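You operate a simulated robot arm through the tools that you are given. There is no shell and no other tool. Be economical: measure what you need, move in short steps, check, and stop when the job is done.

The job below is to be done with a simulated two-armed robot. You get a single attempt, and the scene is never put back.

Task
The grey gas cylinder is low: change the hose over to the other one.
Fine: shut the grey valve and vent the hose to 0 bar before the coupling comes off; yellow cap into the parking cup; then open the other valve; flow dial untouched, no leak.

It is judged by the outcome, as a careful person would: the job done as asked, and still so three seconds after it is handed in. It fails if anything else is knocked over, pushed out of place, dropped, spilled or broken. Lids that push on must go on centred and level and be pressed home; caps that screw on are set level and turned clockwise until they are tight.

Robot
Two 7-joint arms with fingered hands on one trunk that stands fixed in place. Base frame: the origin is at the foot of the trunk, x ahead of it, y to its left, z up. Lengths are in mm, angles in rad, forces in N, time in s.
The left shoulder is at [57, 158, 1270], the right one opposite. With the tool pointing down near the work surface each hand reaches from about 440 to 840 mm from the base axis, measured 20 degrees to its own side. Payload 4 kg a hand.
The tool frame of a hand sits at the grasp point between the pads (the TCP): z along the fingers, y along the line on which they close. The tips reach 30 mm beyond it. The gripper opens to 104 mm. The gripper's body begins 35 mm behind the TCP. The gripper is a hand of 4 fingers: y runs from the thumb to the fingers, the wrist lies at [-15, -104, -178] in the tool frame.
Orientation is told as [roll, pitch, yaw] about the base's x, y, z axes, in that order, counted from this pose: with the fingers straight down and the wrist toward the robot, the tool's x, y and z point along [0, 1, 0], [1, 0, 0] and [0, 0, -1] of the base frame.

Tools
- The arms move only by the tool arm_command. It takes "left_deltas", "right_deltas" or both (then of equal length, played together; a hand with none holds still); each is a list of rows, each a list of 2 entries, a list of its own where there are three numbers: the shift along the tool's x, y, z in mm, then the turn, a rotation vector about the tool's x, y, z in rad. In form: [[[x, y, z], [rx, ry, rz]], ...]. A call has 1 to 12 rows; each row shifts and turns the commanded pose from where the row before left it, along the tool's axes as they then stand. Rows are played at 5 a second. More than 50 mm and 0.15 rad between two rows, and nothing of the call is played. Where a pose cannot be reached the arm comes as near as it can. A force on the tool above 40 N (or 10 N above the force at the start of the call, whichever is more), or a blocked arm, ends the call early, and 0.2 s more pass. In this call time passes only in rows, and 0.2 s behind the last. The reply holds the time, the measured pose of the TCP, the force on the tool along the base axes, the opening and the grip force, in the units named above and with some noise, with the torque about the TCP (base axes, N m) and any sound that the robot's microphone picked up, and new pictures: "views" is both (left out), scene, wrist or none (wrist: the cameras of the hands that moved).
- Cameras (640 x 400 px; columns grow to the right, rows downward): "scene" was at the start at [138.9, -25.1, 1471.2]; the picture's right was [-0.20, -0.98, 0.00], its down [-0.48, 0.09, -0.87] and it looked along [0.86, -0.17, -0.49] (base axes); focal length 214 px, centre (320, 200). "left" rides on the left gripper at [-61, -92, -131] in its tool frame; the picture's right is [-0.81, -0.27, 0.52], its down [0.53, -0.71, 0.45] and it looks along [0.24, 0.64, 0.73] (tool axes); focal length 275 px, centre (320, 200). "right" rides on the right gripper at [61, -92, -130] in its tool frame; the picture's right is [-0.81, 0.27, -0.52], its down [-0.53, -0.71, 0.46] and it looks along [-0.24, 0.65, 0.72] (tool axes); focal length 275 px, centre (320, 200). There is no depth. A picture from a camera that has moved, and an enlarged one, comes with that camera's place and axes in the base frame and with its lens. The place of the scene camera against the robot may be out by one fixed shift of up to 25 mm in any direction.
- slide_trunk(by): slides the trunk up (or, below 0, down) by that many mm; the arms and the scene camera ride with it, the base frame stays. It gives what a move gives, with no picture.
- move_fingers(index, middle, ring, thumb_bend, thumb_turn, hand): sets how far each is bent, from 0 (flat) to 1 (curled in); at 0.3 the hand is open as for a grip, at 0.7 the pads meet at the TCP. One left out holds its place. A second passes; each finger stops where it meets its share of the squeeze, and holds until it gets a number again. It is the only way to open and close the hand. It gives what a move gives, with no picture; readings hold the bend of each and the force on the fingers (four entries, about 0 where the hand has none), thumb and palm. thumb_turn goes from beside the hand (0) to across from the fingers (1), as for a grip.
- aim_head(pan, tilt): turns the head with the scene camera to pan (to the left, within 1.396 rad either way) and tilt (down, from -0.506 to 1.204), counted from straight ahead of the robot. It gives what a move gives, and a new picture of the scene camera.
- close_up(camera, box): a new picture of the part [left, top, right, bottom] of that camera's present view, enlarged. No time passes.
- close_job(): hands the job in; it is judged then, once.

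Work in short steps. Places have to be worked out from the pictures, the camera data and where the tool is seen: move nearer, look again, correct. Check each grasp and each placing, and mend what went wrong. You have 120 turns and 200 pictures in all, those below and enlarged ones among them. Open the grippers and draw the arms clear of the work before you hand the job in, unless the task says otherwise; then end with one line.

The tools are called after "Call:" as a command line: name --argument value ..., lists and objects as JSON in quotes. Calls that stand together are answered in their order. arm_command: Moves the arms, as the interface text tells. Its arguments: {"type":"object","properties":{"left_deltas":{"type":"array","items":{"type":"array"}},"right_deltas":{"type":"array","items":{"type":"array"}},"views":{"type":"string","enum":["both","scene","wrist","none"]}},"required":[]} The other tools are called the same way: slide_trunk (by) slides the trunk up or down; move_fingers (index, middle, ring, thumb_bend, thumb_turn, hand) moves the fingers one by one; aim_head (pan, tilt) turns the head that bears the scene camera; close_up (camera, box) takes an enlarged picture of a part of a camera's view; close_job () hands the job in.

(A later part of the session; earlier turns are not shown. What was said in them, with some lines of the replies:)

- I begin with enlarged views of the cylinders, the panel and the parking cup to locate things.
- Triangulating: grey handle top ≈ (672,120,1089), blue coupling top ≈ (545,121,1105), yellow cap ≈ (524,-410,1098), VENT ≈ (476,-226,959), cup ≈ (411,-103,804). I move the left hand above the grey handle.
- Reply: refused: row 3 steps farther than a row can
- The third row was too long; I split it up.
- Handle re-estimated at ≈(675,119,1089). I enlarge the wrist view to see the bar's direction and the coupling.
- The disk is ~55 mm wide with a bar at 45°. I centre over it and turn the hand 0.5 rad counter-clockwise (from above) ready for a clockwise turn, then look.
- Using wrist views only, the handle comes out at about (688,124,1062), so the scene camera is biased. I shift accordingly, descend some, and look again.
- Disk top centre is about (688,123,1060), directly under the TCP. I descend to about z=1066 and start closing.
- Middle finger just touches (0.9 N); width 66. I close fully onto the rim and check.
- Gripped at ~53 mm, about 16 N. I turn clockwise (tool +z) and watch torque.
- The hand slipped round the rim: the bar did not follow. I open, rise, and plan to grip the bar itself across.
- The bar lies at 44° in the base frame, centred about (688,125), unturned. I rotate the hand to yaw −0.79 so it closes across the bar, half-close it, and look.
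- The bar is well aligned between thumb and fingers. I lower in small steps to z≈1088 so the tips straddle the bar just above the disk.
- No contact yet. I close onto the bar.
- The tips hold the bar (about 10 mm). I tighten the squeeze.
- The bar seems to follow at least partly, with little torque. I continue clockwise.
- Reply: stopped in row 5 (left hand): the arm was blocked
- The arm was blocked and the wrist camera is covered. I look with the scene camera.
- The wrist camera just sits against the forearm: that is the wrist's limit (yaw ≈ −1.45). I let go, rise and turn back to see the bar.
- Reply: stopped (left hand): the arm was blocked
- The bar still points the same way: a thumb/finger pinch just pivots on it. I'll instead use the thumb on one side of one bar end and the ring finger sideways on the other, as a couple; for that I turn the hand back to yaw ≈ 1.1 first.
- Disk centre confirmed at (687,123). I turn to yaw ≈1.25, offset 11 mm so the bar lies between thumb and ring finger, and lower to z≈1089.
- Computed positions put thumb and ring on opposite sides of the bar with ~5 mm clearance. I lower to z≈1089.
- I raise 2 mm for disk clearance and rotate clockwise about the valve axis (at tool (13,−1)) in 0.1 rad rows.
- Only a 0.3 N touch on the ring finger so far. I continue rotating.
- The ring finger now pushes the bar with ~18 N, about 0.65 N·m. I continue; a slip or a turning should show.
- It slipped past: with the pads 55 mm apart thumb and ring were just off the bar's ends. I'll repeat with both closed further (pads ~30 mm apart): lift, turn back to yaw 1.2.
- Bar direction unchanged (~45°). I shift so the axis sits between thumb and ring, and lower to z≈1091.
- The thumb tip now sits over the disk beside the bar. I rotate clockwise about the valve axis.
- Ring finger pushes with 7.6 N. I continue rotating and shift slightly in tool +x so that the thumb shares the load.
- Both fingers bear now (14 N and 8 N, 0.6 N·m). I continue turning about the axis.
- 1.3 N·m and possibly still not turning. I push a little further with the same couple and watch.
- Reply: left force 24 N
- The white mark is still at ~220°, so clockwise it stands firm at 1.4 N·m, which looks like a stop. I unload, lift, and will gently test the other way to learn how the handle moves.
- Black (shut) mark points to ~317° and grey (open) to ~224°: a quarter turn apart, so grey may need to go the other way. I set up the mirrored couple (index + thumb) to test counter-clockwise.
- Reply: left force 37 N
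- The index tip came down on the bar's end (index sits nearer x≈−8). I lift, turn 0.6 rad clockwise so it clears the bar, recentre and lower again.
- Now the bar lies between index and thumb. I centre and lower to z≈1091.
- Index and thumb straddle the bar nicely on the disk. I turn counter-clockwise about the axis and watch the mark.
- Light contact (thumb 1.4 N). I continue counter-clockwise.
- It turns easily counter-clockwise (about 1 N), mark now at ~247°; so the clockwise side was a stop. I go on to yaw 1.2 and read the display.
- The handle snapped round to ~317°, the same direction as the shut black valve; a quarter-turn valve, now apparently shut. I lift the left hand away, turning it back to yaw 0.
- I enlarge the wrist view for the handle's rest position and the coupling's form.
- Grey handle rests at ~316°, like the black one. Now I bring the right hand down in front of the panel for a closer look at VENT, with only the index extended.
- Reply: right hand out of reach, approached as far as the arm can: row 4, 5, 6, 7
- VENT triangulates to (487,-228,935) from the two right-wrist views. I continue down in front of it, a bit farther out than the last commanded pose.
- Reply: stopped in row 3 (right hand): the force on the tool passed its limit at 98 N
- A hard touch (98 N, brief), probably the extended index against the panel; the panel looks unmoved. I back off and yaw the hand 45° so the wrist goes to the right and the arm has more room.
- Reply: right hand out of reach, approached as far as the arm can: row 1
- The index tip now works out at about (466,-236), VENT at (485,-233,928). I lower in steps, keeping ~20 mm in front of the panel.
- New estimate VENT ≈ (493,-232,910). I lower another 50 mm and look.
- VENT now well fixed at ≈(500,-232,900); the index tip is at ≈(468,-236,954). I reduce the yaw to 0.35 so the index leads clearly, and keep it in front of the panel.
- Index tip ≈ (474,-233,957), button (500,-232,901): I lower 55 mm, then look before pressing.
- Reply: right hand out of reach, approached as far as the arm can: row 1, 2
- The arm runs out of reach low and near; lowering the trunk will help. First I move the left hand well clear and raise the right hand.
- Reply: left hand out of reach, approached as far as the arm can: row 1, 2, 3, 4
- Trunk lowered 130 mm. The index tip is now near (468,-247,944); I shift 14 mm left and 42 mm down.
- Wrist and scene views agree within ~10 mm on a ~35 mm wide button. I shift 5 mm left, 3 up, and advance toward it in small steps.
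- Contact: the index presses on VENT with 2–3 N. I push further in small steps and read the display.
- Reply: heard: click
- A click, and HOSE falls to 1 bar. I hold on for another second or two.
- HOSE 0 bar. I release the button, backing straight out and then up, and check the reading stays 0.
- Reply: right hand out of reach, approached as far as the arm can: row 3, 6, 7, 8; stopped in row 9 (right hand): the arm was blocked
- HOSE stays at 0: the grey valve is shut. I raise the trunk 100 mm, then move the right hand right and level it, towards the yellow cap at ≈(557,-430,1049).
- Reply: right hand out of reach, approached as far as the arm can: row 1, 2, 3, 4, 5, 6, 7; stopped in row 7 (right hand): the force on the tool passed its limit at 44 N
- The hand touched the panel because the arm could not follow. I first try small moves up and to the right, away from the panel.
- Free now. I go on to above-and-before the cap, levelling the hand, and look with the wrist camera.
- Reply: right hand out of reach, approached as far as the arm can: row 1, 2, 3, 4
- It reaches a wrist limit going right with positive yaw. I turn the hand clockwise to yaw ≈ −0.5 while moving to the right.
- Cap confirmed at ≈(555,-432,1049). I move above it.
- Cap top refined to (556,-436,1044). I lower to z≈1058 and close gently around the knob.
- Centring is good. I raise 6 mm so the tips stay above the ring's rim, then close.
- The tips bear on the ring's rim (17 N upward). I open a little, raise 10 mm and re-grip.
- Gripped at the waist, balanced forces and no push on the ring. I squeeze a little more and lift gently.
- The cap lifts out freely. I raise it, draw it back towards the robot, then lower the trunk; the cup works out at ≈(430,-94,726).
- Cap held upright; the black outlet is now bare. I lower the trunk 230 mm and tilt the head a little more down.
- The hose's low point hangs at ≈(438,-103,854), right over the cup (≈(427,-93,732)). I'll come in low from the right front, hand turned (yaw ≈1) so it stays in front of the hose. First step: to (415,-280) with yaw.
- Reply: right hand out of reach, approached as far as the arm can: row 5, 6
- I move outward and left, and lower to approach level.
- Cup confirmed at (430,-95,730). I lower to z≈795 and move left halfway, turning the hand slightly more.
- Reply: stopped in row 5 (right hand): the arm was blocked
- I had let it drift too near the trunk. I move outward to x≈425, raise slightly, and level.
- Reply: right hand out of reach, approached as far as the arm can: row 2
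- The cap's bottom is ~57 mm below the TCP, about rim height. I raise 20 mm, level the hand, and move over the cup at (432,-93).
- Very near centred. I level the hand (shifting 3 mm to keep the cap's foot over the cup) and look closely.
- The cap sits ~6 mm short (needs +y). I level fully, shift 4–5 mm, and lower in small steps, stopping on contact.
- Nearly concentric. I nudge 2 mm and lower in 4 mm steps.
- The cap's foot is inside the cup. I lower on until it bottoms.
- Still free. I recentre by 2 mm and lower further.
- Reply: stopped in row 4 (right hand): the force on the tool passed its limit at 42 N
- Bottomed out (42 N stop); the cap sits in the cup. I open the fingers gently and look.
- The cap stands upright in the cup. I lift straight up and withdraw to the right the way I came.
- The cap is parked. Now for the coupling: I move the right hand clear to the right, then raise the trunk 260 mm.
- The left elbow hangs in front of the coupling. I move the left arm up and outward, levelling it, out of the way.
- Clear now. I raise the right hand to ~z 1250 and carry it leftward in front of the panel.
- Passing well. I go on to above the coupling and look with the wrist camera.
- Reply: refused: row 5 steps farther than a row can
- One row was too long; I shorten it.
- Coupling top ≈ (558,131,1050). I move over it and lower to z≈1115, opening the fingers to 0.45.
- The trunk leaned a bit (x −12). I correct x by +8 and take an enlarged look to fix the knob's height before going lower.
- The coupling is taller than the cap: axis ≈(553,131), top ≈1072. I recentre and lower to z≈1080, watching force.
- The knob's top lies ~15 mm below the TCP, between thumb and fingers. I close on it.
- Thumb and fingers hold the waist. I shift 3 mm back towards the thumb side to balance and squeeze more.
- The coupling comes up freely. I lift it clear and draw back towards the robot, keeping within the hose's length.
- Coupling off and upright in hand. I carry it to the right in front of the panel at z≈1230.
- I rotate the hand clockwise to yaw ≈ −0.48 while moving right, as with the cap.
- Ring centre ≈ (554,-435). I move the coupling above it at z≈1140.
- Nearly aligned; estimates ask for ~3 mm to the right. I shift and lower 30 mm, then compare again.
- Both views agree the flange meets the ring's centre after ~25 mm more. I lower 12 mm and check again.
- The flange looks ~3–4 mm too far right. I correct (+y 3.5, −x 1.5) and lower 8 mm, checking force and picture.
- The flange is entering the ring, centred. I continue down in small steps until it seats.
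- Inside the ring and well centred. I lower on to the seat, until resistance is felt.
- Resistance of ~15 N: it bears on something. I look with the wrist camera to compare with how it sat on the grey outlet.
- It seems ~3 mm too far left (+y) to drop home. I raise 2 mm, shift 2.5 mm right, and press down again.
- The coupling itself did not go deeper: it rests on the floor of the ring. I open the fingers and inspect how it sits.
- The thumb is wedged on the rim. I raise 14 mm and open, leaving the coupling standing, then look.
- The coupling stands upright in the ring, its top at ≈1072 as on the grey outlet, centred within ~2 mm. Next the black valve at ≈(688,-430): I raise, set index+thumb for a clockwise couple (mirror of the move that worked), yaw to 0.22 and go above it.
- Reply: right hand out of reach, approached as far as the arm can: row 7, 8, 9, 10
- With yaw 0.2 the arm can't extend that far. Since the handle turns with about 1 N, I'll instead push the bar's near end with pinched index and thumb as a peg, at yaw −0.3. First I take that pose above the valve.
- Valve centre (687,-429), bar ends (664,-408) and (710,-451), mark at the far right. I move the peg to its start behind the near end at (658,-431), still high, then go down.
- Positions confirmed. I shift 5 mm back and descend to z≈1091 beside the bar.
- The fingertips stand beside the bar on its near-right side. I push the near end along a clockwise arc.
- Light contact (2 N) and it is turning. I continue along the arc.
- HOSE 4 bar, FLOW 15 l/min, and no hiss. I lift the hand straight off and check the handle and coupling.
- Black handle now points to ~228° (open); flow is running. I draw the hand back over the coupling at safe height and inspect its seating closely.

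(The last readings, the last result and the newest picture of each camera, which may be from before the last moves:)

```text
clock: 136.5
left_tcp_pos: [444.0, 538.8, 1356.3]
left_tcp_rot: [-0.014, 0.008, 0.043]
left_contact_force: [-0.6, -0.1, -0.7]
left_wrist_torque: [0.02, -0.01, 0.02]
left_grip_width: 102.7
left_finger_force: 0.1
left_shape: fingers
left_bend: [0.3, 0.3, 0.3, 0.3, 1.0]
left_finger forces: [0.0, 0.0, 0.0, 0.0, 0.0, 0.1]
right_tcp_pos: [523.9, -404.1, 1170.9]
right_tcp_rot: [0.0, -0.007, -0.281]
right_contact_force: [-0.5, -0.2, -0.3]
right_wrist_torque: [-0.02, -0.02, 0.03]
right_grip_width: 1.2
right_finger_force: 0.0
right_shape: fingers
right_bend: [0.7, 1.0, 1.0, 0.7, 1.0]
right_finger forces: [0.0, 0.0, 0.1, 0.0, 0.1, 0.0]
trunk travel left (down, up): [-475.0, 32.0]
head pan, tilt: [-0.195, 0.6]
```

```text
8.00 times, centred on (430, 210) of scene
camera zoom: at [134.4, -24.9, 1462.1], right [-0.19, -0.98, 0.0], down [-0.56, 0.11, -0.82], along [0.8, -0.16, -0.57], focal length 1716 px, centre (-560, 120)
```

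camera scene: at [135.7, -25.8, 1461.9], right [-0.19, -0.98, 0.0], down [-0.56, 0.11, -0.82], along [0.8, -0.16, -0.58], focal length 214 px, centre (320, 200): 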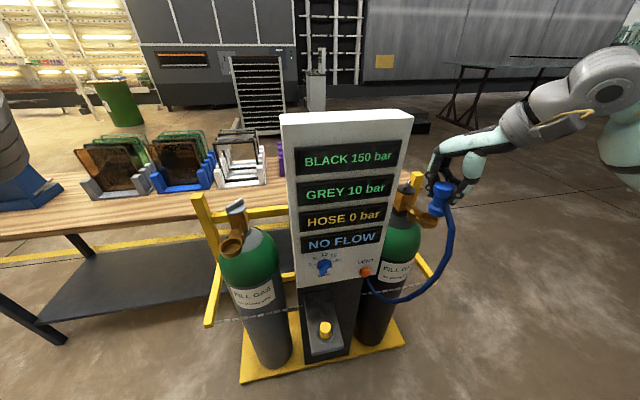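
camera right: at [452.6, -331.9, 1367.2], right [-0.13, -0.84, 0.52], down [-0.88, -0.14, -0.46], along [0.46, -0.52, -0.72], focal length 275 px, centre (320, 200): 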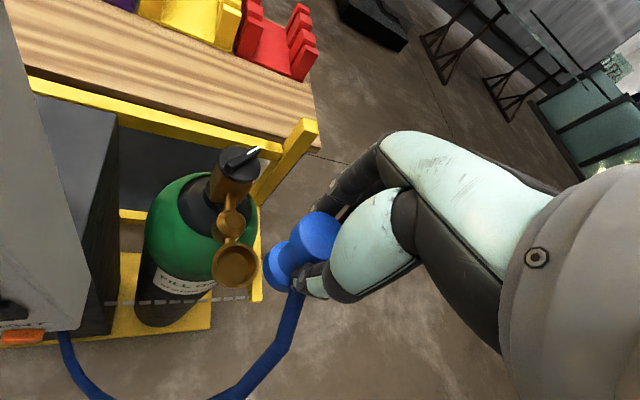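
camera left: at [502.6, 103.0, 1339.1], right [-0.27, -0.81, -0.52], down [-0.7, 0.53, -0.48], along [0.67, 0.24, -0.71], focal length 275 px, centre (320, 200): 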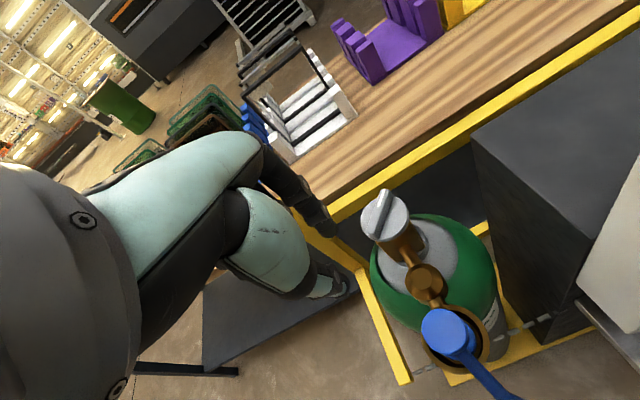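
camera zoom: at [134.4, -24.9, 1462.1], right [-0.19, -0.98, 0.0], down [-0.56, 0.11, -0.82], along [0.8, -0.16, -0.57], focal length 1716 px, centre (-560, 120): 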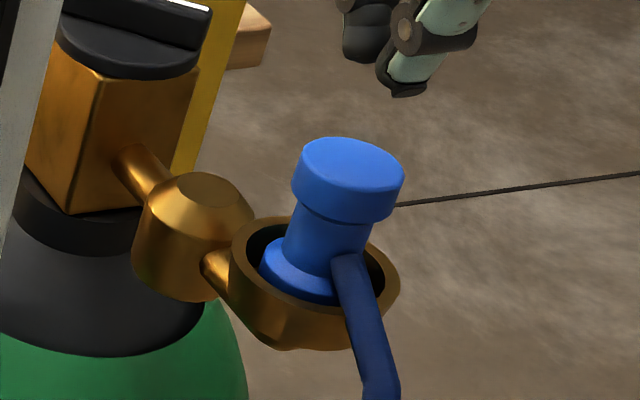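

Upright, level and centred (its axis and rim slope match the vertical and the ring). I open the right hand and draw it back and up, clear of the work.

Call:
arm_command --right_deltas '[[[0, 0, -40], [0, 0, 0]], [[0, -20, -40], [0, 0, 0]], [[-20, -40, -20], [0, 0, 0]], [[-20, -40, 0], [0, 0, 0]]]' --views "none"

Call:
move_fingers --hand "right" --index 0.3 --middle 0.3 --ring 0.3 --thumb_bend 0.3

Call:
close_up --camera "scene" --box '[180, 100, 480, 390]'

```text
clock: 137.5
left_tcp_pos: [444.2, 538.4, 1356.0]
left_tcp_rot: [-0.011, 0.008, 0.043]
left_contact_force: [-0.1, 0.7, 0.6]
left_wrist_torque: [-0.01, 0.01, 0.03]
left_grip_width: 102.5
left_finger_force: 0.0
left_shape: fingers
left_bend: [0.3, 0.3, 0.3, 0.3, 1.0]
left_finger forces: [0.0, 0.0, 0.1, 0.0, 0.0, 0.1]
right_tcp_pos: [414.4, -412.9, 1270.3]
right_tcp_rot: [0.0, -0.002, -0.28]
right_contact_force: [-0.3, 0.5, 0.5]
right_wrist_torque: [0.0, 0.02, 0.02]
right_grip_width: 1.3
right_finger_force: 0.1
right_shape: fingers
right_bend: [0.7, 1.0, 1.0, 0.7, 1.0]
right_finger forces: [0.0, 0.0, 0.0, 0.0, 0.0, 0.0]
trunk travel left (down, up): [-475.0, 32.0]
head pan, tilt: [-0.195, 0.6]
```

```text
clock: 138.5
left_tcp_pos: [446.6, 539.9, 1354.4]
left_tcp_rot: [-0.014, 0.011, 0.043]
left_contact_force: [0.5, -0.1, 0.4]
left_wrist_torque: [0.04, 0.02, 0.01]
left_grip_width: 102.8
left_finger_force: 0.0
left_shape: fingers
left_bend: [0.3, 0.3, 0.3, 0.3, 1.0]
left_finger forces: [0.0, 0.0, 0.0, 0.0, 0.0, 0.0]
right_tcp_pos: [416.9, -413.4, 1270.8]
right_tcp_rot: [-0.003, -0.004, -0.281]
right_contact_force: [-1.0, 0.8, -0.5]
right_wrist_torque: [0.01, -0.01, 0.03]
right_grip_width: 102.6
right_finger_force: 0.0
right_shape: fingers
right_bend: [0.3, 0.3, 0.3, 0.3, 0.98]
right_finger forces: [0.0, 0.0, 0.0, 0.0, 0.0, 0.0]
trunk travel left (down, up): [-475.0, 32.0]
head pan, tilt: [-0.195, 0.6]
```

```text
1.38 times, centred on (330, 245) of scene
camera zoom: at [136.9, -24.5, 1461.8], right [-0.19, -0.98, 0.0], down [-0.57, 0.11, -0.82], along [0.8, -0.16, -0.58], focal length 296 px, centre (306, 138)
```

zoom: 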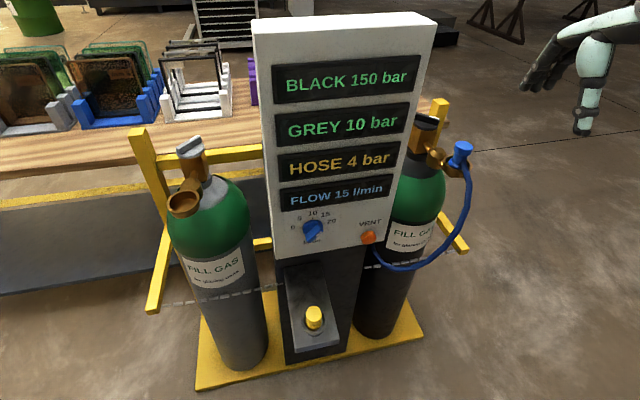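

The panel reads HOSE 4 bar and FLOW 15 l/min. The coupling is on the black outlet, the cap is in the cup, the grey handle is in its shut position and the arms are clear, so I hand in.

Call:
close_job

```text
The job is handed in.
```

The hose is now on the black cylinder and running (hose 4 bar, flow 15 l/min, no hiss heard): I shut the grey valve, vented the hose to 0 bar before the coupling came off, put the yellow cap in the parking cup, opened the black valve and left the flow dial alone; while moving to VENT the right hand twice bumped something, most likely the panel (98 N and 44 N), and nothing looked moved.
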